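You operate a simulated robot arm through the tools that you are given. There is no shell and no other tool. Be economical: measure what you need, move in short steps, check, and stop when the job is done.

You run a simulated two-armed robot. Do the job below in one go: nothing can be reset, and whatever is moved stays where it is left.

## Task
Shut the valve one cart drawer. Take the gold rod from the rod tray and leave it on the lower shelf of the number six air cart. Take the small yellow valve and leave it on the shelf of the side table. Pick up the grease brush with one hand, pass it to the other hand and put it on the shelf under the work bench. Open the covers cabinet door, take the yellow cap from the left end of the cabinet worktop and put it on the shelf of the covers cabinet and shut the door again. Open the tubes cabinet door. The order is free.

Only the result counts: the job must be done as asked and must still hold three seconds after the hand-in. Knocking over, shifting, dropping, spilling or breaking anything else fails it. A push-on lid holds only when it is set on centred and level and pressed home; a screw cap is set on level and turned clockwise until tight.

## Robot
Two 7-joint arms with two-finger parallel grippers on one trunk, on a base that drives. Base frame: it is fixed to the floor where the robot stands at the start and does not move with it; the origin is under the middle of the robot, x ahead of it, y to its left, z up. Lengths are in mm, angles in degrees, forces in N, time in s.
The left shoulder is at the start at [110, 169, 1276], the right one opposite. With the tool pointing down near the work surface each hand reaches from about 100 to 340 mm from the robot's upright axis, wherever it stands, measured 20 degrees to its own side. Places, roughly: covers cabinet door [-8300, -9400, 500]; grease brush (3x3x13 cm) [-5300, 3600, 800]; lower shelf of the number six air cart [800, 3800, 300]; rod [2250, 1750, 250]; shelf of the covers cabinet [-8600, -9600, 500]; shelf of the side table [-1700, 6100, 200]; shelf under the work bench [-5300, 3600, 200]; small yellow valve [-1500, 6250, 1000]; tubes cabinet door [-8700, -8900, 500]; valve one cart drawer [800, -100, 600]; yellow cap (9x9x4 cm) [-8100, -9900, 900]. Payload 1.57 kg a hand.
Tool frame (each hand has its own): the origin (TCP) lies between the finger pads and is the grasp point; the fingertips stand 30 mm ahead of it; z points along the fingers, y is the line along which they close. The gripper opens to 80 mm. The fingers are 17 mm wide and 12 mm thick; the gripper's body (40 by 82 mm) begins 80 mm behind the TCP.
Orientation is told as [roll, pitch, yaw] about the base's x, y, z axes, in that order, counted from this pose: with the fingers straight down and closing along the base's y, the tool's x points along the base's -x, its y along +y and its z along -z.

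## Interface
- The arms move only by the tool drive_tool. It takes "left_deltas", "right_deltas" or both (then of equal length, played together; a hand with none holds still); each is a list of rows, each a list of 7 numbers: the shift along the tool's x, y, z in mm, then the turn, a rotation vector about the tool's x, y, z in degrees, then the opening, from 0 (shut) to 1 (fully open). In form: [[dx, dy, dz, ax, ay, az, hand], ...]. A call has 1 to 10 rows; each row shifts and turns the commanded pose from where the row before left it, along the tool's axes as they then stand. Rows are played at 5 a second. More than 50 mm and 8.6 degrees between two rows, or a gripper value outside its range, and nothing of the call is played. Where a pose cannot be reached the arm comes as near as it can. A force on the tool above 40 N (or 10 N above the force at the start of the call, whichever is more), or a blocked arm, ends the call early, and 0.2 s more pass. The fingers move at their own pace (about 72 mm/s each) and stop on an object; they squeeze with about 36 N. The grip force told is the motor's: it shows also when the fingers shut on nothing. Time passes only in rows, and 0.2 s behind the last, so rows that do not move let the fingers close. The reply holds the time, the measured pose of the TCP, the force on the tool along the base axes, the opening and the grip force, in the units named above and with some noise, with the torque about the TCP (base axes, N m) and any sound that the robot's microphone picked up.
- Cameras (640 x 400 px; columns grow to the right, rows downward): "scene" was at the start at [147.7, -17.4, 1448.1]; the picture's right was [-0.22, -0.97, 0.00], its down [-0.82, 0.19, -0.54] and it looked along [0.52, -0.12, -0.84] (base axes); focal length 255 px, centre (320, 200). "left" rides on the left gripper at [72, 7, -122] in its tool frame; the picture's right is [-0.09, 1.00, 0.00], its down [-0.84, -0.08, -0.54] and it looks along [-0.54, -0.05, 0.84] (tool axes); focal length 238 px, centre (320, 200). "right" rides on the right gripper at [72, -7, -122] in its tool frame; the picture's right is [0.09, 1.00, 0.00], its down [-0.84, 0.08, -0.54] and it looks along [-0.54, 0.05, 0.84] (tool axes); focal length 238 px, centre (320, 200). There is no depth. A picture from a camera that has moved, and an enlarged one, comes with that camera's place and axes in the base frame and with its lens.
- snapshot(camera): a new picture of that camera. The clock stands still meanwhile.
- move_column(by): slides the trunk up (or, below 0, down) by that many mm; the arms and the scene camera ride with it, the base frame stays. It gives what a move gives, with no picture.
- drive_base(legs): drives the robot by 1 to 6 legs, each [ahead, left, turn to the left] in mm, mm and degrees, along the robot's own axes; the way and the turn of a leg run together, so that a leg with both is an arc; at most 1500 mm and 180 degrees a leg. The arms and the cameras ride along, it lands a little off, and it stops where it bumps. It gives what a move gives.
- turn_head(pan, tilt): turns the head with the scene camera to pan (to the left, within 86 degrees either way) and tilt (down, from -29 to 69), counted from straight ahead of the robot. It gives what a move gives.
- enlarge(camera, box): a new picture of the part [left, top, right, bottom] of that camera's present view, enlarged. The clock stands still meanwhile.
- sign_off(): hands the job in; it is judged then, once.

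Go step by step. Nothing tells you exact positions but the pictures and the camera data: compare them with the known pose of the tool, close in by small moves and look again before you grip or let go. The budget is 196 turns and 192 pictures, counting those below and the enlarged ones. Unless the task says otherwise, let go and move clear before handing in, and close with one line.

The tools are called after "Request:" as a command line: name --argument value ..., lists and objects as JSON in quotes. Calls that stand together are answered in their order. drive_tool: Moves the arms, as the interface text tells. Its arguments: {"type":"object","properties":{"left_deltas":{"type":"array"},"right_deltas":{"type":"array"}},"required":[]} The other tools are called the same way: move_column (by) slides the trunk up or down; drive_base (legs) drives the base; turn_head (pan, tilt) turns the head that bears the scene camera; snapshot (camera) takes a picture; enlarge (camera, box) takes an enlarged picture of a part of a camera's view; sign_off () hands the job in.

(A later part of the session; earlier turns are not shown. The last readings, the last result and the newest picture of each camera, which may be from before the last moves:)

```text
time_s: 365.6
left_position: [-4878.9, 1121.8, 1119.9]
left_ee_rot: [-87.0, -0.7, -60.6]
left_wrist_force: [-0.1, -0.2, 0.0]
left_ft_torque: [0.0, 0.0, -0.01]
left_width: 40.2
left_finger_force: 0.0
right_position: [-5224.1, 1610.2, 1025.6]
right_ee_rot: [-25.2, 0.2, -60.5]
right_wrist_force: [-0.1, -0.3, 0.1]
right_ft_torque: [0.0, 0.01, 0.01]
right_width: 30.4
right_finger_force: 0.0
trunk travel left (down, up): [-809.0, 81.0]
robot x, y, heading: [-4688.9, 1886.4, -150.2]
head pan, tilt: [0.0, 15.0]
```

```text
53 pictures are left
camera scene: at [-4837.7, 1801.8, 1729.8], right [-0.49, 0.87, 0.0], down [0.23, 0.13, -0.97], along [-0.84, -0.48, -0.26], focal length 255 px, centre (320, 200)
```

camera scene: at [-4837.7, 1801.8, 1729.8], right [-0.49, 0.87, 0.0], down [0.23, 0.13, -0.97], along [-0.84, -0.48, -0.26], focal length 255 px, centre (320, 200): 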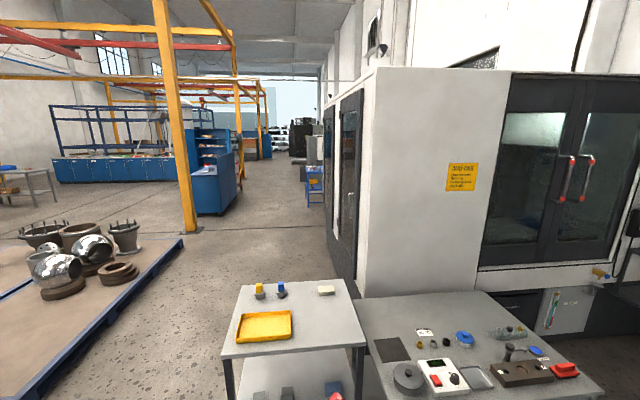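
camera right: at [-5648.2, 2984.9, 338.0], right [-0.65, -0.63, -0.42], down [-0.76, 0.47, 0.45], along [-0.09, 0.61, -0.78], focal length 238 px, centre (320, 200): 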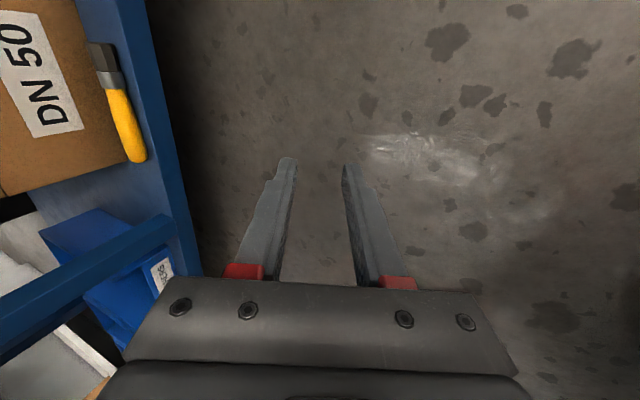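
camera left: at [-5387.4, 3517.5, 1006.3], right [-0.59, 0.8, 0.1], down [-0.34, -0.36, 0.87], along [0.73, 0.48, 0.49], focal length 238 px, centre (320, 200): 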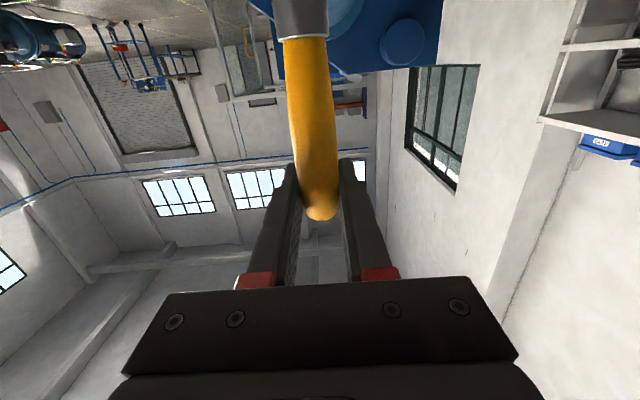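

I can see the blue cabinets far ahead on the left, beyond the pallet and the gantry post. I tuck the left hand in and drive down the aisle.

Request:
drive_tool --left_deltas '[[45, 0, 0, 0, 0, 0, 0], [45, 0, 0, 0, 0, 0, 0], [45, 0, 0, 0, 0, 0, 0], [45, 0, 0, 0, 0, 0, 0], [45, 0, 0, 0, 0, 0, 0], [45, 0, 0, 0, 0, 0, 0], [45, 0, 0, 0, 0, 0, 0], [45, 0, 0, 0, 0, 0, 0]]'

Request:
drive_base --legs '[[800, 626, 0], [800, 626, 6], [1300, 0, 0], [1300, 0, 0]]'

Request:
turn_head --pan 45 --tilt 15

Request:
snapshot --camera "scene"

```text
time_s: 367.4
left_position: [-5054.6, 1436.7, 1116.3]
left_ee_rot: [-87.0, -0.7, -60.5]
left_wrist_force: [0.7, -0.5, -0.9]
left_ft_torque: [0.05, -0.02, -0.01]
left_width: 0.0
left_finger_force: 21.1
right_position: [-5222.1, 1609.9, 1027.3]
right_ee_rot: [-25.2, 0.3, -60.4]
right_wrist_force: [0.0, -0.5, -0.2]
right_ft_torque: [-0.01, 0.0, 0.0]
right_width: 30.5
right_finger_force: 0.2
trunk travel left (down, up): [-809.0, 81.0]
robot x, y, heading: [-4683.7, 1887.8, -150.4]
head pan, tilt: [0.0, 15.0]
```

```text
time_s: 372.2
left_position: [-5440.8, 578.0, 1115.0]
left_ee_rot: [-86.8, -0.5, -63.3]
left_wrist_force: [-0.7, 0.3, 0.1]
left_ft_torque: [-0.04, 0.0, 0.01]
left_width: 0.2
left_finger_force: 21.7
right_position: [-5600.2, 758.2, 1025.5]
right_ee_rot: [-25.2, 0.4, -63.2]
right_wrist_force: [0.0, 0.4, -0.2]
right_ft_torque: [0.0, -0.03, 0.0]
right_width: 30.5
right_finger_force: 0.0
trunk travel left (down, up): [-809.0, 81.0]
robot x, y, heading: [-5048.1, 1013.8, -152.9]
head pan, tilt: [0.0, 15.0]
stopped in leg 1: the robot was blocked; the commanded pose is now the measured one
```

```text
time_s: 373.3
left_position: [-5442.5, 577.8, 1115.8]
left_ee_rot: [-86.9, -0.7, -63.3]
left_wrist_force: [0.2, -0.3, 0.1]
left_ft_torque: [-0.01, -0.01, -0.05]
left_width: 0.0
left_finger_force: 20.8
right_position: [-5599.8, 758.6, 1026.3]
right_ee_rot: [-25.2, 0.2, -63.2]
right_wrist_force: [-0.2, 0.0, 0.8]
right_ft_torque: [0.01, 0.0, 0.03]
right_width: 30.5
right_finger_force: 0.0
trunk travel left (down, up): [-809.0, 81.0]
robot x, y, heading: [-5050.0, 1014.5, -153.2]
head pan, tilt: [45.0, 15.0]
```

```text
52 pictures are left
camera scene: at [-5151.5, 886.2, 1729.9], right [-0.95, 0.31, 0.0], down [0.08, 0.25, -0.97], along [-0.3, -0.92, -0.26], focal length 255 px, centre (320, 200)
```

scene: 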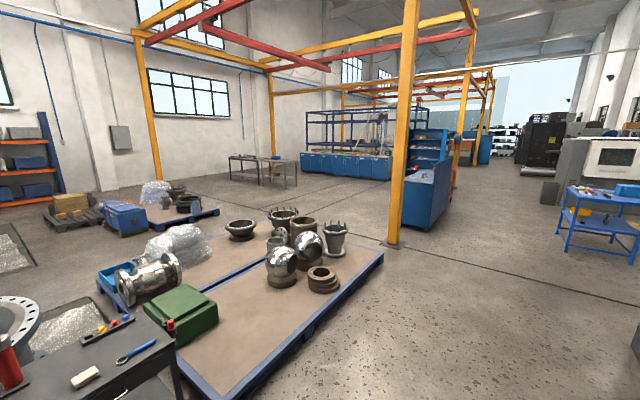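

Something near on the left-front stopped me. I look down there.

Request:
turn_head --pan 45 --tilt 62

Request:
snapshot --camera "scene"

```text
time_s: 374.5
left_position: [-5441.1, 578.8, 1114.8]
left_ee_rot: [-87.0, -0.7, -63.3]
left_wrist_force: [0.6, -0.4, -0.2]
left_ft_torque: [0.0, -0.02, 0.01]
left_width: 0.1
left_finger_force: 21.2
right_position: [-5600.5, 758.5, 1026.0]
right_ee_rot: [-25.2, 0.2, -63.2]
right_wrist_force: [0.4, -0.2, 0.4]
right_ft_torque: [-0.02, -0.01, 0.0]
right_width: 30.4
right_finger_force: 0.1
trunk travel left (down, up): [-809.0, 81.0]
robot x, y, heading: [-5049.6, 1013.8, -152.8]
head pan, tilt: [45.0, 62.0]
```

```text
51 pictures are left
camera scene: at [-5142.6, 913.8, 1661.4], right [-0.95, 0.31, 0.0], down [0.27, 0.84, -0.47], along [-0.15, -0.45, -0.88], focal length 255 px, centre (320, 200)
```

scene: 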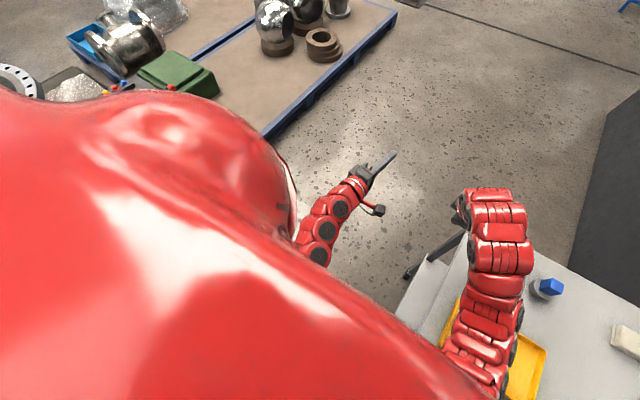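

I check the other sides for the obstacle.

Request:
turn_head --pan -35 --tilt 60

Request:
snapshot --camera "scene"

```text
time_s: 376.0
left_position: [-5442.3, 578.4, 1115.8]
left_ee_rot: [-86.9, -0.6, -63.3]
left_wrist_force: [0.4, 0.1, -0.7]
left_ft_torque: [-0.01, 0.03, -0.01]
left_width: 0.0
left_finger_force: 21.3
right_position: [-5600.6, 758.3, 1025.8]
right_ee_rot: [-25.2, 0.2, -63.3]
right_wrist_force: [0.1, 0.2, 0.0]
right_ft_torque: [-0.01, -0.02, -0.02]
right_width: 30.3
right_finger_force: 0.0
trunk travel left (down, up): [-809.0, 81.0]
robot x, y, heading: [-5049.9, 1009.4, -153.2]
head pan, tilt: [-35.0, 60.0]
```

```text
50 pictures are left
camera scene: at [-5188.7, 984.4, 1663.6], right [0.14, 0.99, 0.0], down [0.86, -0.12, -0.5], along [-0.49, 0.07, -0.87], focal length 255 px, centre (320, 200)
```

scene: 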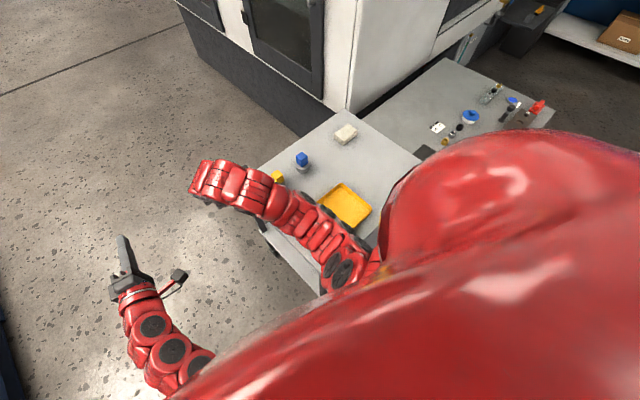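

The grey cart's edge is right in front of my base. I back off, pass it on the left, and continue down the aisle.

Request:
drive_base --legs '[[-80, 120, 0], [130, 440, 0], [765, 167, 9], [1300, 0, 0], [1300, 0, 0]]'

Request:
turn_head --pan 50 --tilt 20

Request:
snapshot --camera "scene"

```text
time_s: 395.7
left_position: [-7864.5, -1997.9, 1115.1]
left_ee_rot: [-86.9, -0.7, -55.1]
left_wrist_force: [-0.3, 0.7, 0.1]
left_ft_torque: [0.01, -0.01, -0.02]
left_width: 0.0
left_finger_force: 21.3
right_position: [-8046.5, -1839.5, 1025.2]
right_ee_rot: [-25.2, 0.1, -55.1]
right_wrist_force: [-0.1, -0.6, -0.1]
right_ft_torque: [-0.01, 0.02, 0.0]
right_width: 30.6
right_finger_force: 0.0
trunk travel left (down, up): [-809.0, 81.0]
robot x, y, heading: [-7536.5, -1509.4, -145.0]
head pan, tilt: [-35.0, 60.0]
```

```text
time_s: 397.3
left_position: [-7864.2, -1996.7, 1115.6]
left_ee_rot: [-86.9, -0.8, -55.2]
left_wrist_force: [0.1, 0.6, -0.7]
left_ft_torque: [0.02, -0.02, -0.02]
left_width: 0.0
left_finger_force: 21.1
right_position: [-8044.7, -1840.7, 1025.6]
right_ee_rot: [-25.2, 0.2, -55.1]
right_wrist_force: [-0.6, -1.3, 0.7]
right_ft_torque: [-0.01, 0.05, 0.02]
right_width: 30.6
right_finger_force: 0.0
trunk travel left (down, up): [-809.0, 81.0]
robot x, y, heading: [-7536.3, -1511.7, -145.0]
head pan, tilt: [50.0, 20.0]
```

```text
49 pictures are left
camera scene: at [-7612.4, -1652.0, 1721.7], right [-1.0, 0.09, 0.0], down [0.03, 0.34, -0.94], along [-0.08, -0.94, -0.34], focal length 255 px, centre (320, 200)
```

scene: 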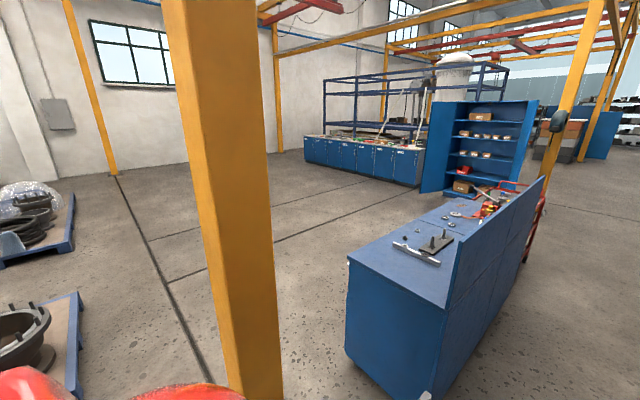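

The way to the cabinets leads between the yellow post and the blue counter, a gap of about 0.9 m. I turn to face through it and drive along its middle.

Request:
drive_base --legs '[[0, 0, 75], [0, -495, 0], [600, 0, 0], [850, 0, 0]]'

Request:
turn_head --pan -15 --tilt 15

Request:
snapshot --camera "scene"

```text
time_s: 405.9
left_position: [-7485.6, -2542.0, 1110.3]
left_ee_rot: [-86.2, -0.4, 21.9]
left_wrist_force: [0.1, 0.5, -0.2]
left_ft_torque: [0.03, 0.0, -0.02]
left_width: 0.0
left_finger_force: 21.1
right_position: [-7665.0, -2683.0, 1023.5]
right_ee_rot: [-25.0, 0.1, 23.7]
right_wrist_force: [1.0, -0.5, 0.3]
right_ft_torque: [0.02, 0.02, 0.0]
right_width: 30.4
right_finger_force: 0.1
trunk travel left (down, up): [-809.0, 81.0]
robot x, y, heading: [-7888.0, -2118.2, -66.3]
head pan, tilt: [50.0, 20.0]
stopped in leg 3: the robot was blocked; the commanded pose is now the measured one
```

```text
time_s: 407.3
left_position: [-7484.5, -2541.8, 1110.4]
left_ee_rot: [-86.1, -0.6, 22.2]
left_wrist_force: [0.4, 0.1, -0.1]
left_ft_torque: [-0.03, -0.04, 0.0]
left_width: 0.0
left_finger_force: 21.4
right_position: [-7664.7, -2683.6, 1023.4]
right_ee_rot: [-24.9, 0.0, 23.8]
right_wrist_force: [-0.8, -0.4, 1.0]
right_ft_torque: [0.02, 0.02, -0.02]
right_width: 30.6
right_finger_force: 0.1
trunk travel left (down, up): [-809.0, 81.0]
robot x, y, heading: [-7887.6, -2117.6, -66.4]
head pan, tilt: [-15.0, 15.0]
```

```text
48 pictures are left
camera scene: at [-7847.0, -2293.8, 1728.9], right [-0.99, -0.15, -0.01], down [-0.04, 0.26, -0.96], along [0.15, -0.95, -0.26], focal length 255 px, centre (320, 200)
```

scene: 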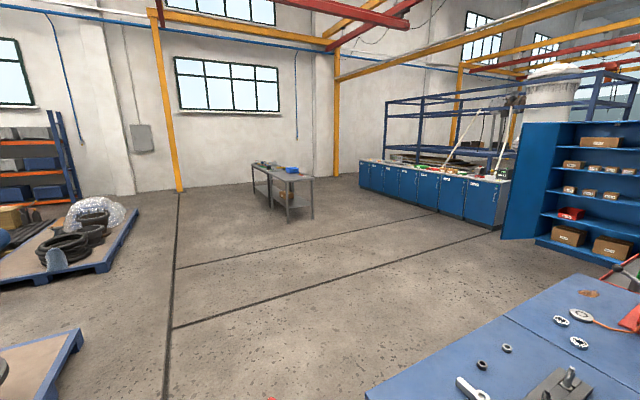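

My base met the post. I shift right, face straight through the gap (heading about -38°), pass, and then head for the cabinets.

Request:
drive_base --legs '[[0, -397, 0], [0, 0, 28.4], [1400, 0, 0]]'

Request:
drive_base --legs '[[0, 0, -61], [1138, 0, 0], [1138, 0, 0], [1100, 0, 0]]'

Request:
turn_head --pan -10 --tilt 15

Request:
snapshot --camera "scene"

```text
time_s: 409.1
left_position: [-7686.1, -2611.3, 1110.9]
left_ee_rot: [-86.3, -0.5, 23.8]
left_wrist_force: [-0.2, -0.1, 1.0]
left_ft_torque: [0.03, 0.03, 0.07]
left_width: 0.0
left_finger_force: 21.8
right_position: [-7862.8, -2760.1, 1025.5]
right_ee_rot: [-25.3, 0.0, 25.4]
right_wrist_force: [-0.3, -0.1, 0.0]
right_ft_torque: [0.04, -0.01, 0.05]
right_width: 30.5
right_finger_force: 0.1
trunk travel left (down, up): [-809.0, 81.0]
robot x, y, heading: [-8098.3, -2202.6, -64.3]
head pan, tilt: [-15.0, 15.0]
stopped in leg 1: the robot was blocked; the commanded pose is now the measured one
```

```text
time_s: 410.1
left_position: [-7689.0, -2621.8, 1109.7]
left_ee_rot: [-86.1, -0.2, 22.1]
left_wrist_force: [-0.3, 0.0, 0.9]
left_ft_torque: [0.05, -0.02, 0.02]
left_width: 0.0
left_finger_force: 21.9
right_position: [-7868.9, -2764.9, 1026.0]
right_ee_rot: [-25.2, 0.3, 23.6]
right_wrist_force: [-0.3, -0.3, -0.1]
right_ft_torque: [0.02, -0.01, 0.02]
right_width: 30.3
right_finger_force: 0.0
trunk travel left (down, up): [-809.0, 81.0]
robot x, y, heading: [-8092.7, -2205.4, -66.4]
head pan, tilt: [-15.0, 15.0]
stopped in leg 1: the robot was blocked; the commanded pose is now the measured one
```

```text
time_s: 410.7
left_position: [-7689.6, -2621.4, 1109.8]
left_ee_rot: [-86.3, -0.2, 22.0]
left_wrist_force: [-0.2, 0.4, -0.7]
left_ft_torque: [0.01, -0.04, -0.01]
left_width: 0.2
left_finger_force: 21.1
right_position: [-7869.4, -2764.4, 1024.4]
right_ee_rot: [-25.3, 0.4, 23.7]
right_wrist_force: [0.5, 0.5, 0.1]
right_ft_torque: [0.0, 0.0, 0.01]
right_width: 30.7
right_finger_force: 0.0
trunk travel left (down, up): [-809.0, 81.0]
robot x, y, heading: [-8091.3, -2198.4, -66.4]
head pan, tilt: [-10.0, 15.0]
```

```text
47 pictures are left
camera scene: at [-8038.9, -2367.4, 1729.9], right [-0.97, -0.23, 0.0], down [-0.06, 0.25, -0.97], along [0.23, -0.94, -0.26], focal length 255 px, centre (320, 200)
```

scene: 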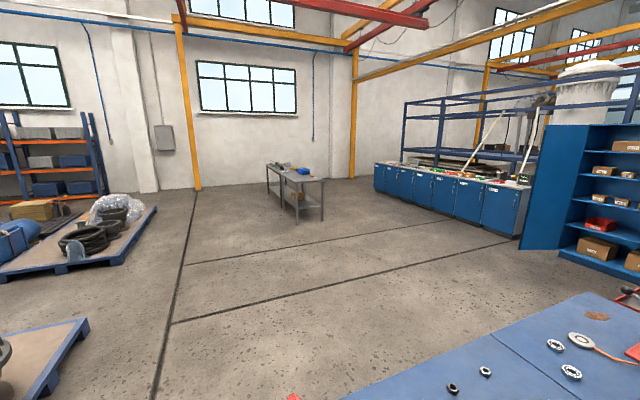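

I am now against the counter on the right. I look down to see the real gap.

Request:
turn_head --pan -20 --tilt 60

Request:
snapshot --camera "scene"

Request:
turn_head --pan 60 --tilt 50

Request:
snapshot --camera "scene"

```text
time_s: 411.8
left_position: [-7688.2, -2621.3, 1112.0]
left_ee_rot: [-86.3, -0.2, 22.0]
left_wrist_force: [-0.6, -0.5, -0.5]
left_ft_torque: [-0.03, -0.01, -0.01]
left_width: 0.1
left_finger_force: 21.3
right_position: [-7869.4, -2764.2, 1025.6]
right_ee_rot: [-25.2, 0.4, 23.5]
right_wrist_force: [-0.1, 0.1, 0.3]
right_ft_torque: [0.0, 0.03, -0.01]
right_width: 30.4
right_finger_force: 0.1
trunk travel left (down, up): [-809.0, 81.0]
robot x, y, heading: [-8091.5, -2200.7, -66.5]
head pan, tilt: [-20.0, 60.0]
```

```text
46 pictures are left
camera scene: at [-8056.8, -2343.0, 1663.7], right [-1.0, -0.06, 0.0], down [-0.05, 0.86, -0.5], along [0.03, -0.5, -0.87], focal length 255 px, centre (320, 200)
```

scene: 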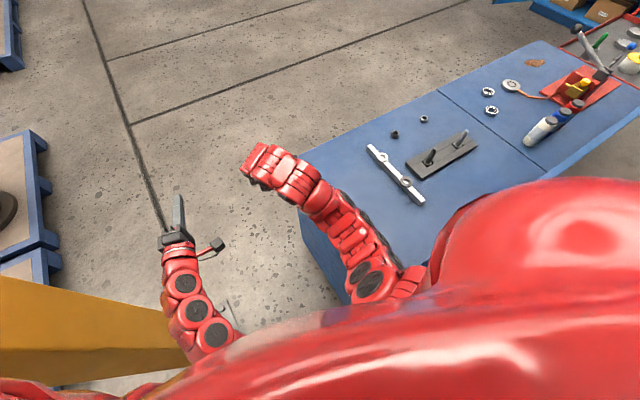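

```text
time_s: 413.4
left_position: [-7688.3, -2621.2, 1110.6]
left_ee_rot: [-86.3, -0.2, 22.0]
left_wrist_force: [-0.5, -0.5, 0.1]
left_ft_torque: [0.01, 0.02, -0.04]
left_width: 0.0
left_finger_force: 21.3
right_position: [-7870.5, -2764.6, 1024.8]
right_ee_rot: [-25.2, 0.3, 23.6]
right_wrist_force: [0.2, -0.4, -0.5]
right_ft_torque: [-0.03, -0.02, -0.01]
right_width: 30.3
right_finger_force: 0.1
trunk travel left (down, up): [-809.0, 81.0]
robot x, y, heading: [-8094.2, -2201.6, -66.4]
head pan, tilt: [60.0, 50.0]
```

```text
45 pictures are left
camera scene: at [-7984.6, -2285.1, 1676.2], right [-0.11, -0.99, 0.0], down [-0.76, 0.09, -0.64], along [0.64, -0.07, -0.77], focal length 255 px, centre (320, 200)
```

scene: 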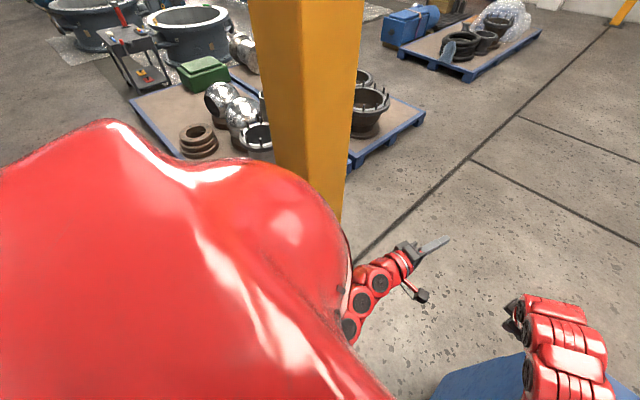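

The gap is too narrow for the base. I back out and go round the far side of the counter instead.

Request:
drive_base --legs '[[-572, 0, 0], [0, -684, 0], [0, 0, -74], [1250, 0, 0], [1250, 0, 0]]'

Request:
turn_head --pan 50 --tilt 25

Request:
snapshot --camera "scene"

```text
time_s: 434.9
left_position: [-11199.2, -3964.5, 1110.0]
left_ee_rot: [-86.3, -0.3, -53.9]
left_wrist_force: [-0.5, -1.1, 0.3]
left_ft_torque: [0.02, -0.04, -0.01]
left_width: 0.0
left_finger_force: 20.9
right_position: [-11380.1, -3822.0, 1025.5]
right_ee_rot: [-25.2, 0.3, -52.3]
right_wrist_force: [0.7, 0.4, -0.7]
right_ft_torque: [0.03, 0.01, 0.02]
right_width: 30.3
right_finger_force: 0.1
trunk travel left (down, up): [-809.0, 81.0]
robot x, y, heading: [-10886.7, -3469.2, -142.3]
head pan, tilt: [60.0, 50.0]
```

```text
time_s: 435.8
left_position: [-11198.6, -3963.8, 1110.7]
left_ee_rot: [-86.3, -0.2, -53.8]
left_wrist_force: [-0.7, 0.1, 0.3]
left_ft_torque: [-0.02, 0.01, 0.02]
left_width: 0.0
left_finger_force: 21.3
right_position: [-11380.1, -3822.6, 1025.9]
right_ee_rot: [-25.2, 0.3, -52.3]
right_wrist_force: [0.5, 0.4, 0.3]
right_ft_torque: [0.02, 0.0, -0.02]
right_width: 30.5
right_finger_force: 0.1
trunk travel left (down, up): [-809.0, 81.0]
robot x, y, heading: [-10892.3, -3471.1, -142.4]
head pan, tilt: [50.0, 25.0]
```

```text
44 pictures are left
camera scene: at [-10957.4, -3612.1, 1713.6], right [-1.0, 0.04, 0.0], down [0.02, 0.42, -0.91], along [-0.04, -0.91, -0.42], focal length 255 px, centre (320, 200)
```

scene: 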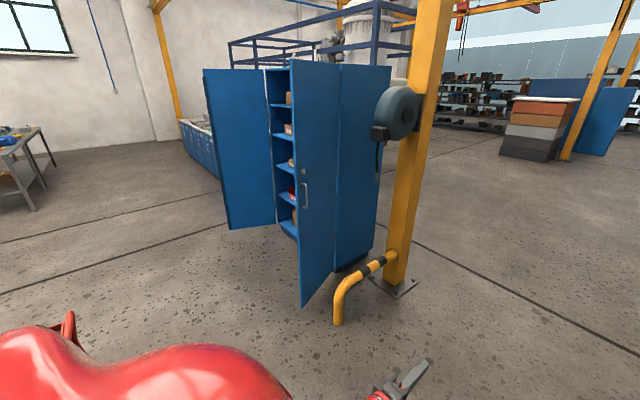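

Now a blue open cupboard stands ahead, with the cabinet row beyond it on the left. I pass between the counter's far end and the cupboard, then along the cabinet row.

Request:
drive_base --legs '[[700, 559, 0], [0, 0, 107], [1100, 0, 0], [1100, 0, 0]]'

Request:
turn_head --pan -25 --tilt 25

Request:
snapshot --camera "scene"

```text
time_s: 455.5
left_position: [-8749.4, -5753.6, 1110.8]
left_ee_rot: [-86.3, -0.2, 53.0]
left_wrist_force: [0.1, -0.3, -0.3]
left_ft_torque: [0.03, 0.0, -0.03]
left_width: 0.3
left_finger_force: 21.6
right_position: [-8830.1, -5970.3, 1025.5]
right_ee_rot: [-25.2, 0.3, 54.5]
right_wrist_force: [-0.7, -0.4, -0.7]
right_ft_torque: [-0.02, 0.02, 0.02]
right_width: 30.8
right_finger_force: 0.0
trunk travel left (down, up): [-809.0, 81.0]
robot x, y, heading: [-9310.0, -5604.0, -35.4]
head pan, tilt: [50.0, 25.0]
```

```text
time_s: 457.0
left_position: [-8749.1, -5753.9, 1109.9]
left_ee_rot: [-86.2, -0.3, 53.1]
left_wrist_force: [-0.4, 0.3, -0.1]
left_ft_torque: [0.0, 0.04, -0.02]
left_width: 0.2
left_finger_force: 21.4
right_position: [-8830.4, -5970.9, 1026.0]
right_ee_rot: [-25.3, 0.4, 54.6]
right_wrist_force: [-0.5, -0.3, 0.2]
right_ft_torque: [0.0, -0.02, -0.04]
right_width: 30.5
right_finger_force: 0.0
trunk travel left (down, up): [-809.0, 81.0]
robot x, y, heading: [-9311.1, -5607.6, -35.4]
head pan, tilt: [-25.0, 25.0]
```

```text
43 pictures are left
camera scene: at [-9201.6, -5730.9, 1713.7], right [-0.87, -0.49, 0.0], down [-0.21, 0.37, -0.91], along [0.45, -0.79, -0.42], focal length 255 px, centre (320, 200)
```

scene: 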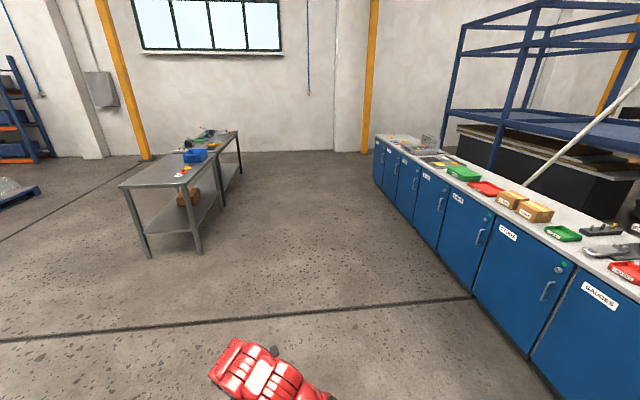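

The cabinet row is in clear view and the floor in front of it is free. I drive along it to opposite the covers cabinet and turn to face it.

Request:
drive_base --legs '[[0, 0, -23.8], [1230, 0, 0], [1230, 0, 0], [1230, 0, 0], [0, 0, -85.6]]'

Request:
turn_head --pan 0 --tilt 30

Request:
snapshot --camera "scene"

```text
time_s: 479.6
left_position: [-7675.4, -9209.0, 1111.4]
left_ee_rot: [-86.3, -0.1, -53.6]
left_wrist_force: [-0.1, -0.1, -0.7]
left_ft_torque: [0.0, 0.02, -0.03]
left_width: 0.0
left_finger_force: 20.9
right_position: [-7858.4, -9069.9, 1025.3]
right_ee_rot: [-25.2, 0.3, -52.1]
right_wrist_force: [0.0, 0.6, -1.0]
right_ft_torque: [0.03, -0.02, -0.02]
right_width: 30.4
right_finger_force: 0.0
trunk travel left (down, up): [-809.0, 81.0]
robot x, y, heading: [-7367.6, -8717.5, -142.1]
head pan, tilt: [-25.0, 25.0]
```

```text
time_s: 480.5
left_position: [-7675.3, -9209.4, 1111.5]
left_ee_rot: [-86.3, -0.2, -53.5]
left_wrist_force: [0.0, -0.1, -1.0]
left_ft_torque: [-0.03, 0.01, -0.02]
left_width: 0.1
left_finger_force: 21.4
right_position: [-7859.4, -9070.5, 1025.1]
right_ee_rot: [-25.2, 0.2, -52.0]
right_wrist_force: [-0.8, -0.7, 1.1]
right_ft_torque: [0.0, -0.01, -0.01]
right_width: 30.6
right_finger_force: 0.1
trunk travel left (down, up): [-809.0, 81.0]
robot x, y, heading: [-7368.6, -8711.1, -141.7]
head pan, tilt: [0.0, 30.0]
```

```text
42 pictures are left
camera scene: at [-7503.9, -8820.5, 1705.7], right [-0.61, 0.79, 0.0], down [0.39, 0.31, -0.87], along [-0.68, -0.53, -0.5], focal length 255 px, centre (320, 200)
```

scene: 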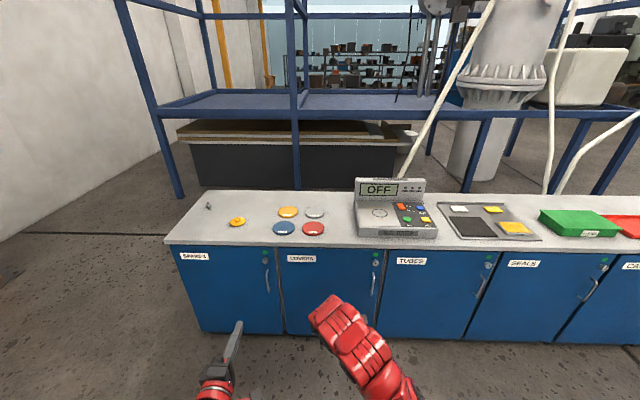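

I see SPARES, COVERS, TUBES and SEALS, each with a handle at the right. I zoom in on the caps and the door handles.

Request:
enlarge --camera "scene" --box '[160, 185, 340, 295]'

Request:
enlarge --camera "scene" --box '[260, 235, 520, 350]'

```text
3.56 times, centred on (250, 240) of scene
camera zoom: at [-7503.9, -8820.5, 1705.7], right [-0.61, 0.79, 0.0], down [0.39, 0.31, -0.87], along [-0.68, -0.53, -0.5], focal length 906 px, centre (569, 58)
```

zoom: 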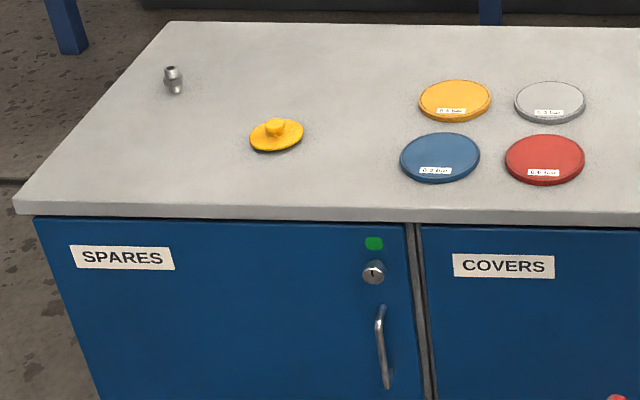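

```text
2.46 times, centred on (390, 292) of scene
camera zoom: at [-7503.9, -8820.5, 1705.7], right [-0.61, 0.79, 0.0], down [0.39, 0.31, -0.87], along [-0.68, -0.53, -0.5], focal length 627 px, centre (148, -28)
```

zoom: 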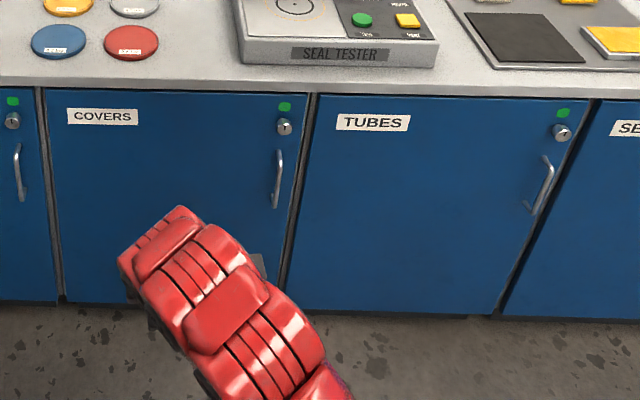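

The knobbed yellow cap is near (-8138, -9890) on the left end of the worktop. The covers handle is near (-8412, -9174, 646) and the tubes handle near (-8730, -8724, 658). The left hand will take the cap first, so I unroll and tilt it to 45° and move the right hand aside.

Request:
drive_tool --left_deltas '[[0, 0, 0, 0, 0, 8.6, 1], [0, 0, 0, 0, 0, 8.6, 1], [0, 0, 0, 0, 0, 8.6, 1], [0, 0, 0, 0, 0, 8.6, 1], [0, 0, 0, 0, 0, 8.6, 1], [0, 0, 0, 0, 0, 8.6, 1], [0, 0, 0, 0, 0, 8.6, 1], [0, 0, 0, 0, 0, 8.6, 1], [0, 0, 0, 0, 0, 8.6, 1], [0, 0, 0, 0, 0, 8.6, 1]]' --right_deltas '[[42, 20, 0, 0, 0, 0, 0], [42, 20, 0, 0, 0, 0, 0], [42, 20, 0, 0, 0, 0, 0], [42, 20, 0, 0, 0, 0, 0], [42, 20, 0, 0, 0, 0, 0], [42, 20, 0, 0, 0, 0, 0], [42, 20, 0, 0, 0, 0, 0], [42, 20, 0, 0, 0, 0, 0], [42, 20, 0, 0, 0, 0, 0], [42, 20, 0, 0, 0, 0, 0]]'

Request:
drive_tool --left_deltas '[[0, 0, 0, 0, 0, 3.5, 1], [0, 0, 0, 0, 8.3, 0, 1], [0, 0, 0, 0, 8.3, 0, 1], [0, 0, 0, 0, 8.3, 0, 1], [0, 0, 0, 0, 8.3, 0, 1], [0, 0, 0, 0, 8.3, 0, 1], [0, 0, 0, 0, 0, 0, 1]]'

Request:
drive_base --legs '[[0, 0, -3.1], [0, 320, 0], [500, 0, 0]]'

Request:
snapshot --camera "left"

Request:
snapshot --camera "scene"

```text
time_s: 482.7
left_position: [-7675.5, -9208.7, 1110.5]
left_ee_rot: [-44.4, -84.8, -99.2]
left_wrist_force: [0.3, -0.7, 0.1]
left_ft_torque: [0.03, 0.05, 0.02]
left_width: 80.1
left_finger_force: 0.1
right_position: [-7974.5, -8626.9, 945.2]
right_ee_rot: [-25.1, 0.2, -52.1]
right_wrist_force: [-0.5, -0.1, 0.8]
right_ft_torque: [-0.03, 0.01, 0.0]
right_width: 0.1
right_finger_force: 21.4
trunk travel left (down, up): [-809.0, 81.0]
robot x, y, heading: [-7368.8, -8716.1, -141.7]
head pan, tilt: [0.0, 30.0]
```

```text
time_s: 484.3
left_position: [-7702.7, -9239.2, 1069.4]
left_ee_rot: [-0.5, -61.5, -143.0]
left_wrist_force: [-0.2, 0.3, 1.0]
left_ft_torque: [-0.01, -0.02, 0.01]
left_width: 79.8
left_finger_force: 0.2
left hand out of reach, approached as far as the arm can: row 2, 3, 4, 5, 6
right_position: [-7975.3, -8625.2, 945.3]
right_ee_rot: [-25.1, 0.3, -52.0]
right_wrist_force: [-0.2, 0.5, 0.3]
right_ft_torque: [-0.04, 0.0, 0.02]
right_width: 0.1
right_finger_force: 21.9
trunk travel left (down, up): [-809.0, 81.0]
robot x, y, heading: [-7367.8, -8715.3, -142.0]
head pan, tilt: [0.0, 30.0]
```

```text
time_s: 489.4
left_position: [-7947.4, -9762.8, 1068.2]
left_ee_rot: [-0.8, -61.4, -146.5]
left_wrist_force: [-0.3, 0.0, -0.1]
left_ft_torque: [0.03, 0.03, 0.01]
left_width: 80.2
left_finger_force: 0.1
right_position: [-8182.9, -9134.8, 944.9]
right_ee_rot: [-25.2, 0.3, -55.5]
right_wrist_force: [-0.8, 0.0, -0.3]
right_ft_torque: [0.02, -0.03, 0.0]
right_width: 0.0
right_finger_force: 21.6
trunk travel left (down, up): [-809.0, 81.0]
robot x, y, heading: [-7583.9, -9255.0, -145.5]
head pan, tilt: [0.0, 30.0]
```

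```text
39 pictures are left
camera left: at [-7825.8, -9692.7, 1064.0], right [0.5, -0.86, 0.08], down [0.03, 0.1, 0.99], along [-0.86, -0.5, 0.07], focal length 238 px, centre (320, 200)
```

left: 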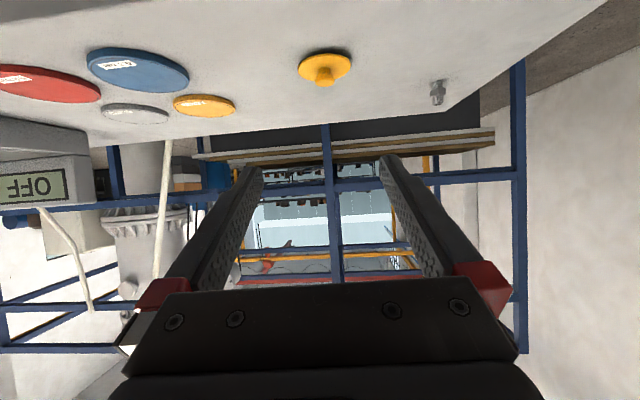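

```text
38 pictures are left
camera scene: at [-7723.8, -9355.8, 1705.7], right [-0.57, 0.82, 0.0], down [0.41, 0.28, -0.87], along [-0.71, -0.49, -0.5], focal length 255 px, centre (320, 200)
```

scene: 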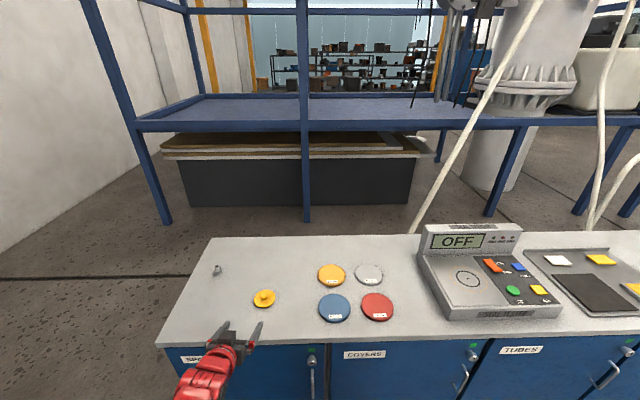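

The cap's knob triangulates to (-8133, -9894, 909), 214 mm ahead of and 150 mm below the left hand. I approach above it and look again.

Request:
drive_base --legs '[[175, 7, 0]]'

Request:
move_column --by -105

Request:
snapshot --camera "left"

```text
time_s: 490.9
left_position: [-8088.2, -9867.9, 1069.0]
left_ee_rot: [-0.6, -61.5, -146.4]
left_wrist_force: [0.4, -0.5, 0.5]
left_ft_torque: [0.0, -0.02, 0.0]
left_width: 79.9
left_finger_force: 0.1
right_position: [-8323.7, -9239.1, 945.8]
right_ee_rot: [-25.2, 0.3, -55.4]
right_wrist_force: [-0.2, 0.0, 0.0]
right_ft_torque: [0.02, -0.02, 0.02]
right_width: 0.0
right_finger_force: 20.9
trunk travel left (down, up): [-809.0, 81.0]
robot x, y, heading: [-7724.9, -9361.1, -145.6]
head pan, tilt: [0.0, 30.0]
```

```text
time_s: 492.2
left_position: [-8088.8, -9867.7, 964.3]
left_ee_rot: [-0.6, -61.4, -146.5]
left_wrist_force: [-0.4, -0.5, 0.2]
left_ft_torque: [0.01, -0.02, 0.01]
left_width: 80.1
left_finger_force: 0.1
right_position: [-8323.3, -9240.1, 840.9]
right_ee_rot: [-25.2, 0.4, -55.6]
right_wrist_force: [-0.1, -0.4, -0.5]
right_ft_torque: [0.02, -0.04, 0.01]
right_width: 0.2
right_finger_force: 21.1
trunk travel left (down, up): [-704.0, 186.0]
robot x, y, heading: [-7726.7, -9364.5, -145.4]
head pan, tilt: [0.0, 30.0]
```

```text
37 pictures are left
camera left: at [-7966.9, -9797.9, 959.1], right [0.5, -0.86, 0.08], down [0.03, 0.1, 0.99], along [-0.86, -0.5, 0.07], focal length 238 px, centre (320, 200)
```

left: 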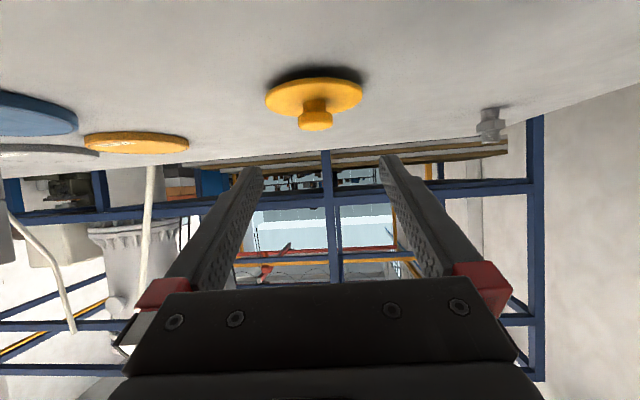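

The cap's knob stands from z 892 to 917. I move over it, go down around it and look before closing.

Request:
drive_tool --left_deltas '[[-9.6, -1.5, 17.5, 0, 0, 0, 0.8], [-9.6, -1.5, 17.5, 0, 0, 0, 0.8], [13.8, 0, 7.5, 0, 0, 0, 0.8], [13.8, 0, 7.5, 0, 0, 0, 0.8], [13.8, 0, 7.5, 0, 0, 0, 0.8], [0, 0, 0, 0, 0, 0, 0.8]]'

Request:
snapshot --camera "left"

```text
time_s: 493.6
left_position: [-8124.2, -9886.0, 917.3]
left_ee_rot: [-0.6, -61.6, -146.5]
left_wrist_force: [0.2, -0.3, 0.4]
left_ft_torque: [0.01, 0.03, -0.01]
left_width: 64.2
left_finger_force: 0.1
right_position: [-8324.1, -9240.6, 841.0]
right_ee_rot: [-25.1, 0.3, -55.6]
right_wrist_force: [0.5, 0.5, -0.1]
right_ft_torque: [-0.02, 0.02, -0.02]
right_width: 0.0
right_finger_force: 21.1
trunk travel left (down, up): [-704.0, 186.0]
robot x, y, heading: [-7723.9, -9358.5, -145.3]
head pan, tilt: [0.0, 30.0]
```

```text
36 pictures are left
camera left: at [-8002.9, -9816.1, 912.2], right [0.5, -0.86, 0.08], down [0.03, 0.1, 0.99], along [-0.86, -0.5, 0.07], focal length 238 px, centre (320, 200)
```

left: 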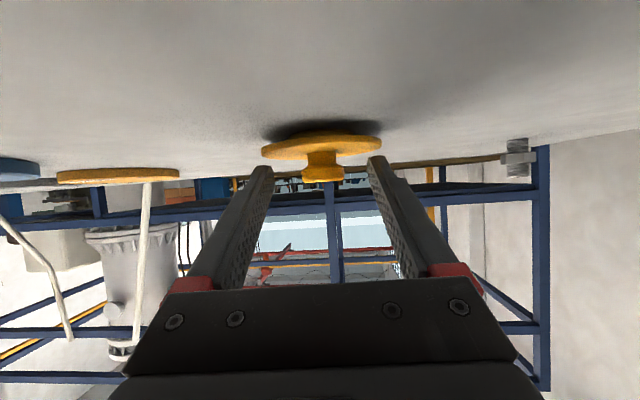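

The knob's head lies between the fingertips. I lower 2 mm and close.

Request:
drive_tool --left_deltas '[[1.8, 0, 1, 0, 0, 0, 0.8], [0, 0, 0, 0, 0, 0, 0.5], [0, 0, 0, 0, 0, 0, 0.3], [0, 0, 0, 0, 0, 0, 0.1], [0, 0, 0, 0, 0, 0, 0], [0, 0, 0, 0, 0, 0, 0]]'

Request:
move_column --by 90

Request:
snapshot --camera "left"

```text
time_s: 495.0
left_position: [-8124.6, -9887.0, 914.5]
left_ee_rot: [-0.7, -61.5, -146.5]
left_wrist_force: [1.1, -0.1, 0.7]
left_ft_torque: [0.0, 0.01, 0.0]
left_width: 27.9
left_finger_force: 36.3
right_position: [-8323.5, -9240.5, 841.0]
right_ee_rot: [-25.3, 0.3, -55.6]
right_wrist_force: [-0.1, 0.7, 0.1]
right_ft_torque: [0.03, 0.02, -0.02]
right_width: 0.3
right_finger_force: 21.8
trunk travel left (down, up): [-704.0, 186.0]
robot x, y, heading: [-7725.3, -9366.7, -145.3]
head pan, tilt: [0.0, 30.0]
```

```text
time_s: 496.3
left_position: [-8125.5, -9887.4, 1004.9]
left_ee_rot: [-0.7, -61.5, -146.5]
left_wrist_force: [-0.1, 0.4, 0.1]
left_ft_torque: [0.01, -0.02, -0.01]
left_width: 27.4
left_finger_force: 36.1
right_position: [-8324.8, -9240.5, 929.9]
right_ee_rot: [-25.2, 0.2, -55.6]
right_wrist_force: [-0.5, 0.3, 0.1]
right_ft_torque: [-0.03, 0.02, 0.01]
right_width: 0.1
right_finger_force: 21.1
trunk travel left (down, up): [-794.0, 96.0]
robot x, y, heading: [-7722.5, -9361.4, -145.3]
head pan, tilt: [0.0, 30.0]
```

```text
35 pictures are left
camera left: at [-8002.8, -9816.3, 999.9], right [0.5, -0.86, 0.08], down [0.03, 0.1, 0.99], along [-0.86, -0.5, 0.07], focal length 238 px, centre (320, 200)
```

left: 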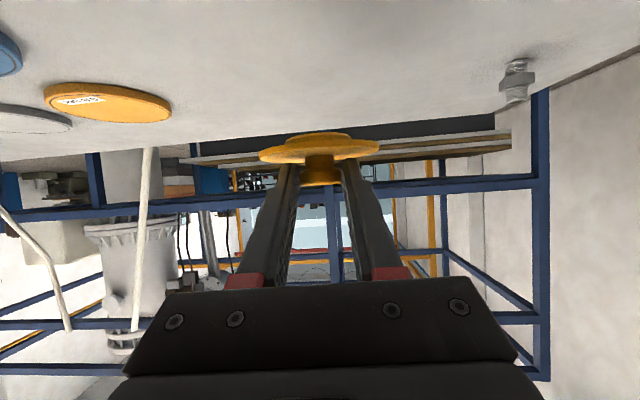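

The cap is held level. I back off, swing the left hand with the cap out to the left, and turn the right hand to point forward for the door handle.

Request:
drive_base --legs '[[-450, 0, 0]]'

Request:
drive_tool --right_deltas '[[0, 0, 0, 0, 0, 8.6, 0], [0, 0, 0, 0, 0, 8.6, 0], [0, 0, 0, 0, 0, 8.6, 0], [0, 0, 0, 0, 0, 8.6, 0], [0, 0, 0, 0, 0, 8.6, 0], [0, 0, 0, 0, 0, 8.6, 0], [0, 0, 0, 0, 0, 8.6, 0], [0, 0, 0, 0, 0, 8.6, 0], [0, 0, 0, 0, 0, 8.6, 0], [0, 0, 0, 0, 0, 8.6, 0]]' --left_deltas '[[0, 42, 0, 0, 0, 0, 0], [0, 42, 0, 0, 0, 0, 0], [0, 42, 0, 0, 0, 0, 0], [0, 42, 0, 0, 0, 0, 0], [0, 42, 0, 0, 0, 0, 0], [0, 42, 0, 0, 0, 0, 0], [0, 42, 0, 0, 0, 0, 0], [0, 42, 0, 0, 0, 0, 0], [0, 42, 0, 0, 0, 0, 0], [0, 0, 0, 0, 0, 0, 0]]'

Request:
drive_tool --right_deltas '[[0, 0, 0, 0, -8.3, 3.5, 0], [0, 0, 0, 0, -8.3, 0, 0], [0, 0, 0, 0, -8.3, 0, 0], [0, 0, 0, 0, -8.3, 0, 0], [0, 0, 0, 0, -8.3, 0, 0], [0, 0, 0, 0, -8.3, 0, 0], [0, 0, 0, 0, -8.3, 0, 0], [0, 0, 0, 0, -3, 0, 0], [0, 0, 0, 0, 0, 0, 0]]'

Request:
move_column --by -380

```text
time_s: 499.0
left_position: [-7748.6, -9627.8, 1005.4]
left_ee_rot: [-0.8, -61.5, -146.6]
left_wrist_force: [-0.3, -0.4, -1.4]
left_ft_torque: [0.02, -0.03, -0.02]
left_width: 27.6
left_finger_force: 36.3
right_position: [-7948.0, -8982.3, 930.5]
right_ee_rot: [-25.2, 0.3, -55.5]
right_wrist_force: [0.3, -0.3, 0.0]
right_ft_torque: [-0.03, 0.02, -0.01]
right_width: 0.2
right_finger_force: 21.6
trunk travel left (down, up): [-794.0, 96.0]
robot x, y, heading: [-7345.8, -9099.3, -145.4]
head pan, tilt: [0.0, 30.0]
```

```text
time_s: 501.2
left_position: [-7544.5, -9945.7, 1002.8]
left_ee_rot: [-0.6, -61.5, -146.6]
left_wrist_force: [-0.2, 0.0, -1.0]
left_ft_torque: [0.01, 0.01, 0.04]
left_width: 27.6
left_finger_force: 35.8
right_position: [-7947.8, -8982.4, 930.9]
right_ee_rot: [-2.1, -25.0, -141.2]
right_wrist_force: [0.0, 0.6, -0.3]
right_ft_torque: [0.03, -0.02, 0.0]
right_width: 0.2
right_finger_force: 21.0
trunk travel left (down, up): [-794.0, 96.0]
robot x, y, heading: [-7346.6, -9102.7, -145.8]
head pan, tilt: [0.0, 30.0]
```

```text
refused: row 1 steps farther than a row can; nothing moved
```

```text
time_s: 504.9
left_position: [-7543.9, -9947.1, 622.8]
left_ee_rot: [-0.8, -61.5, -146.5]
left_wrist_force: [-0.3, -0.2, -0.7]
left_ft_torque: [0.01, -0.02, 0.0]
left_width: 27.6
left_finger_force: 36.1
right_position: [-7947.8, -8981.9, 550.4]
right_ee_rot: [-2.1, -25.1, -141.0]
right_wrist_force: [0.1, 0.6, 0.5]
right_ft_torque: [0.02, -0.02, -0.01]
right_width: 0.2
right_finger_force: 21.6
trunk travel left (down, up): [-414.0, 476.0]
robot x, y, heading: [-7347.2, -9105.2, -145.8]
head pan, tilt: [0.0, 30.0]
```

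The rotation step was slightly too large. I level the right hand in smaller steps and bring it inward.

Request:
drive_tool --right_deltas '[[0, 0, 0, 0, 0, 4, 0.8], [0, 0, 0, 0, -8.3, 0, 0.8], [0, 0, 0, 0, -8.3, 0, 0.8], [0, 0, 0, 0, -8.3, 0, 0.8], [0, 0, 0, 0, -8.3, 0, 0.8], [0, 0, 0, 0, -8.3, 0, 0.8], [0, 0, 0, 0, -8.3, 0, 0.8], [0, 0, 0, 0, -8.3, 0, 0.8], [0, 0, 0, 0, -3, 0, 0.8], [0, 0, 0, 0, 0, 0, 0.8]]'

Request:
drive_tool --right_deltas '[[-15, 27, 30, 0, 0, 0, 0.8], [-15, 27, 30, 0, 0, 0, 0.8], [-15, 27, 30, 0, 0, 0, 0.8], [-15, 27, 30, 0, 0, 0, 0.8], [-15, 27, 30, 0, 0, 0, 0.8], [-15, 27, 30, 0, 0, 0, 0.8], [0, 0, 0, 0, 0, 0, 0.8]]'

Request:
snapshot --camera "right"

```text
time_s: 507.1
left_position: [-7543.1, -9947.6, 624.5]
left_ee_rot: [-0.6, -61.5, -146.6]
left_wrist_force: [-0.5, 0.4, 0.2]
left_ft_torque: [0.01, -0.03, -0.01]
left_width: 27.6
left_finger_force: 36.0
right_position: [-7945.7, -8982.6, 550.6]
right_ee_rot: [-4.6, -86.2, -141.1]
right_wrist_force: [-0.2, -0.4, 0.2]
right_ft_torque: [-0.06, 0.02, 0.02]
right_width: 64.0
right_finger_force: 0.1
trunk travel left (down, up): [-414.0, 476.0]
robot x, y, heading: [-7348.1, -9104.6, -145.8]
head pan, tilt: [0.0, 30.0]
```

```text
time_s: 508.7
left_position: [-7544.3, -9947.4, 623.2]
left_ee_rot: [-0.7, -61.5, -146.7]
left_wrist_force: [-0.1, 0.1, -1.3]
left_ft_torque: [0.0, -0.01, -0.03]
left_width: 27.4
left_finger_force: 36.1
right_position: [-8008.4, -9220.3, 629.4]
right_ee_rot: [-4.3, -86.3, -141.4]
right_wrist_force: [0.5, -0.9, -0.5]
right_ft_torque: [0.0, -0.01, -0.01]
right_width: 63.8
right_finger_force: 0.0
trunk travel left (down, up): [-414.0, 476.0]
robot x, y, heading: [-7348.3, -9103.0, -145.5]
head pan, tilt: [0.0, 30.0]
```

```text
34 pictures are left
camera right: at [-7908.8, -9142.9, 565.4], right [0.57, -0.82, -0.1], down [0.45, 0.21, 0.87], along [-0.69, -0.54, 0.48], focal length 238 px, centre (320, 200)
```

right: 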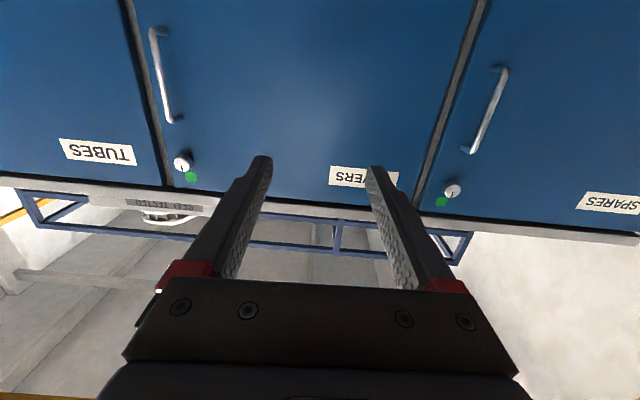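

The covers handle triangulates to (-8456, -9191), from z 533 to 675. I shift the base right, go forward and lower the hand a little.

Request:
drive_base --legs '[[0, -277, 0], [220, 0, 0]]'

Request:
drive_tool --right_deltas '[[18, 0, 0, 0, 0, 0, 0.8], [0, 0, 0, 0, 0, 0, 0.8]]'

Request:
snapshot --camera "right"

```text
time_s: 511.9
left_position: [-7880.5, -9846.8, 621.7]
left_ee_rot: [-0.7, -61.4, -146.4]
left_wrist_force: [-0.1, -0.7, -0.4]
left_ft_torque: [0.0, 0.02, -0.01]
left_width: 28.0
left_finger_force: 36.2
right_position: [-8346.9, -9121.8, 630.6]
right_ee_rot: [-4.2, -86.1, -141.2]
right_wrist_force: [0.6, -0.1, 0.5]
right_ft_torque: [0.02, 0.03, 0.01]
right_width: 63.9
right_finger_force: 0.1
trunk travel left (down, up): [-414.0, 476.0]
robot x, y, heading: [-7690.8, -9005.0, -145.4]
head pan, tilt: [0.0, 30.0]
```

```text
time_s: 512.5
left_position: [-7880.9, -9847.8, 622.0]
left_ee_rot: [-0.8, -61.5, -146.5]
left_wrist_force: [-0.4, 0.5, -0.4]
left_ft_torque: [-0.01, 0.0, 0.01]
left_width: 27.7
left_finger_force: 36.1
right_position: [-8345.8, -9118.9, 612.7]
right_ee_rot: [-4.4, -86.3, -141.1]
right_wrist_force: [0.4, 0.2, 0.8]
right_ft_torque: [0.0, 0.02, 0.0]
right_width: 63.9
right_finger_force: 0.2
trunk travel left (down, up): [-414.0, 476.0]
robot x, y, heading: [-7689.8, -9003.4, -145.5]
head pan, tilt: [0.0, 30.0]
```

```text
33 pictures are left
camera right: at [-8247.3, -9042.8, 547.8], right [0.57, -0.82, -0.1], down [0.45, 0.21, 0.87], along [-0.69, -0.54, 0.48], focal length 238 px, centre (320, 200)
```

right: 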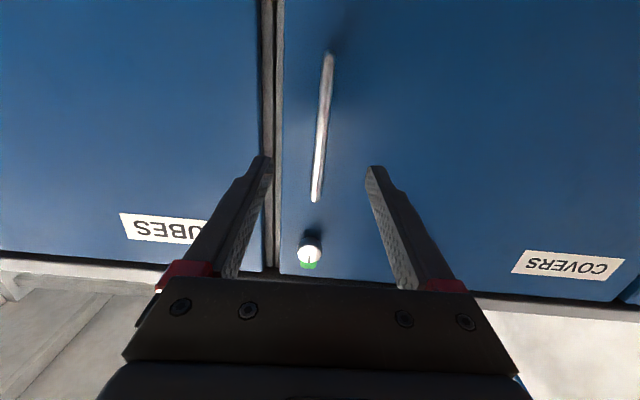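

The bar stands between the fingers, about 130 mm ahead. I advance most of it and look.

Request:
drive_tool --right_deltas '[[0, 0, 40, 0, 0, 0, 0.7], [0, 0, 40, 0, 0, 0, 0.7], [0, 0, 28, 0, 0, 0, 0.7], [0, 0, 0, 0, 0, 0, 0.7]]'

Request:
snapshot --camera "right"

```text
time_s: 513.5
left_position: [-7881.4, -9846.4, 622.1]
left_ee_rot: [-0.7, -61.5, -146.4]
left_wrist_force: [-0.4, 0.0, -0.3]
left_ft_torque: [-0.01, -0.07, 0.0]
left_width: 27.9
left_finger_force: 36.1
right_position: [-8436.4, -9183.7, 603.7]
right_ee_rot: [-4.4, -86.2, -140.9]
right_wrist_force: [-0.6, 0.1, 0.0]
right_ft_torque: [-0.02, 0.0, -0.01]
right_width: 56.1
right_finger_force: 0.1
trunk travel left (down, up): [-414.0, 476.0]
robot x, y, heading: [-7689.2, -9005.4, -145.2]
head pan, tilt: [0.0, 30.0]
```

```text
32 pictures are left
camera right: at [-8336.5, -9105.9, 538.6], right [0.57, -0.82, -0.1], down [0.45, 0.21, 0.87], along [-0.69, -0.54, 0.48], focal length 238 px, centre (320, 200)
```

right: 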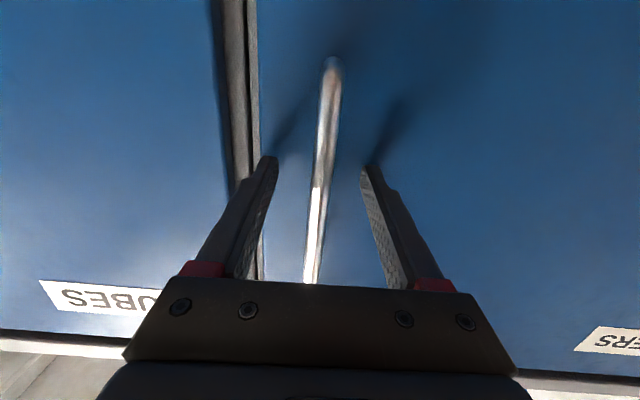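

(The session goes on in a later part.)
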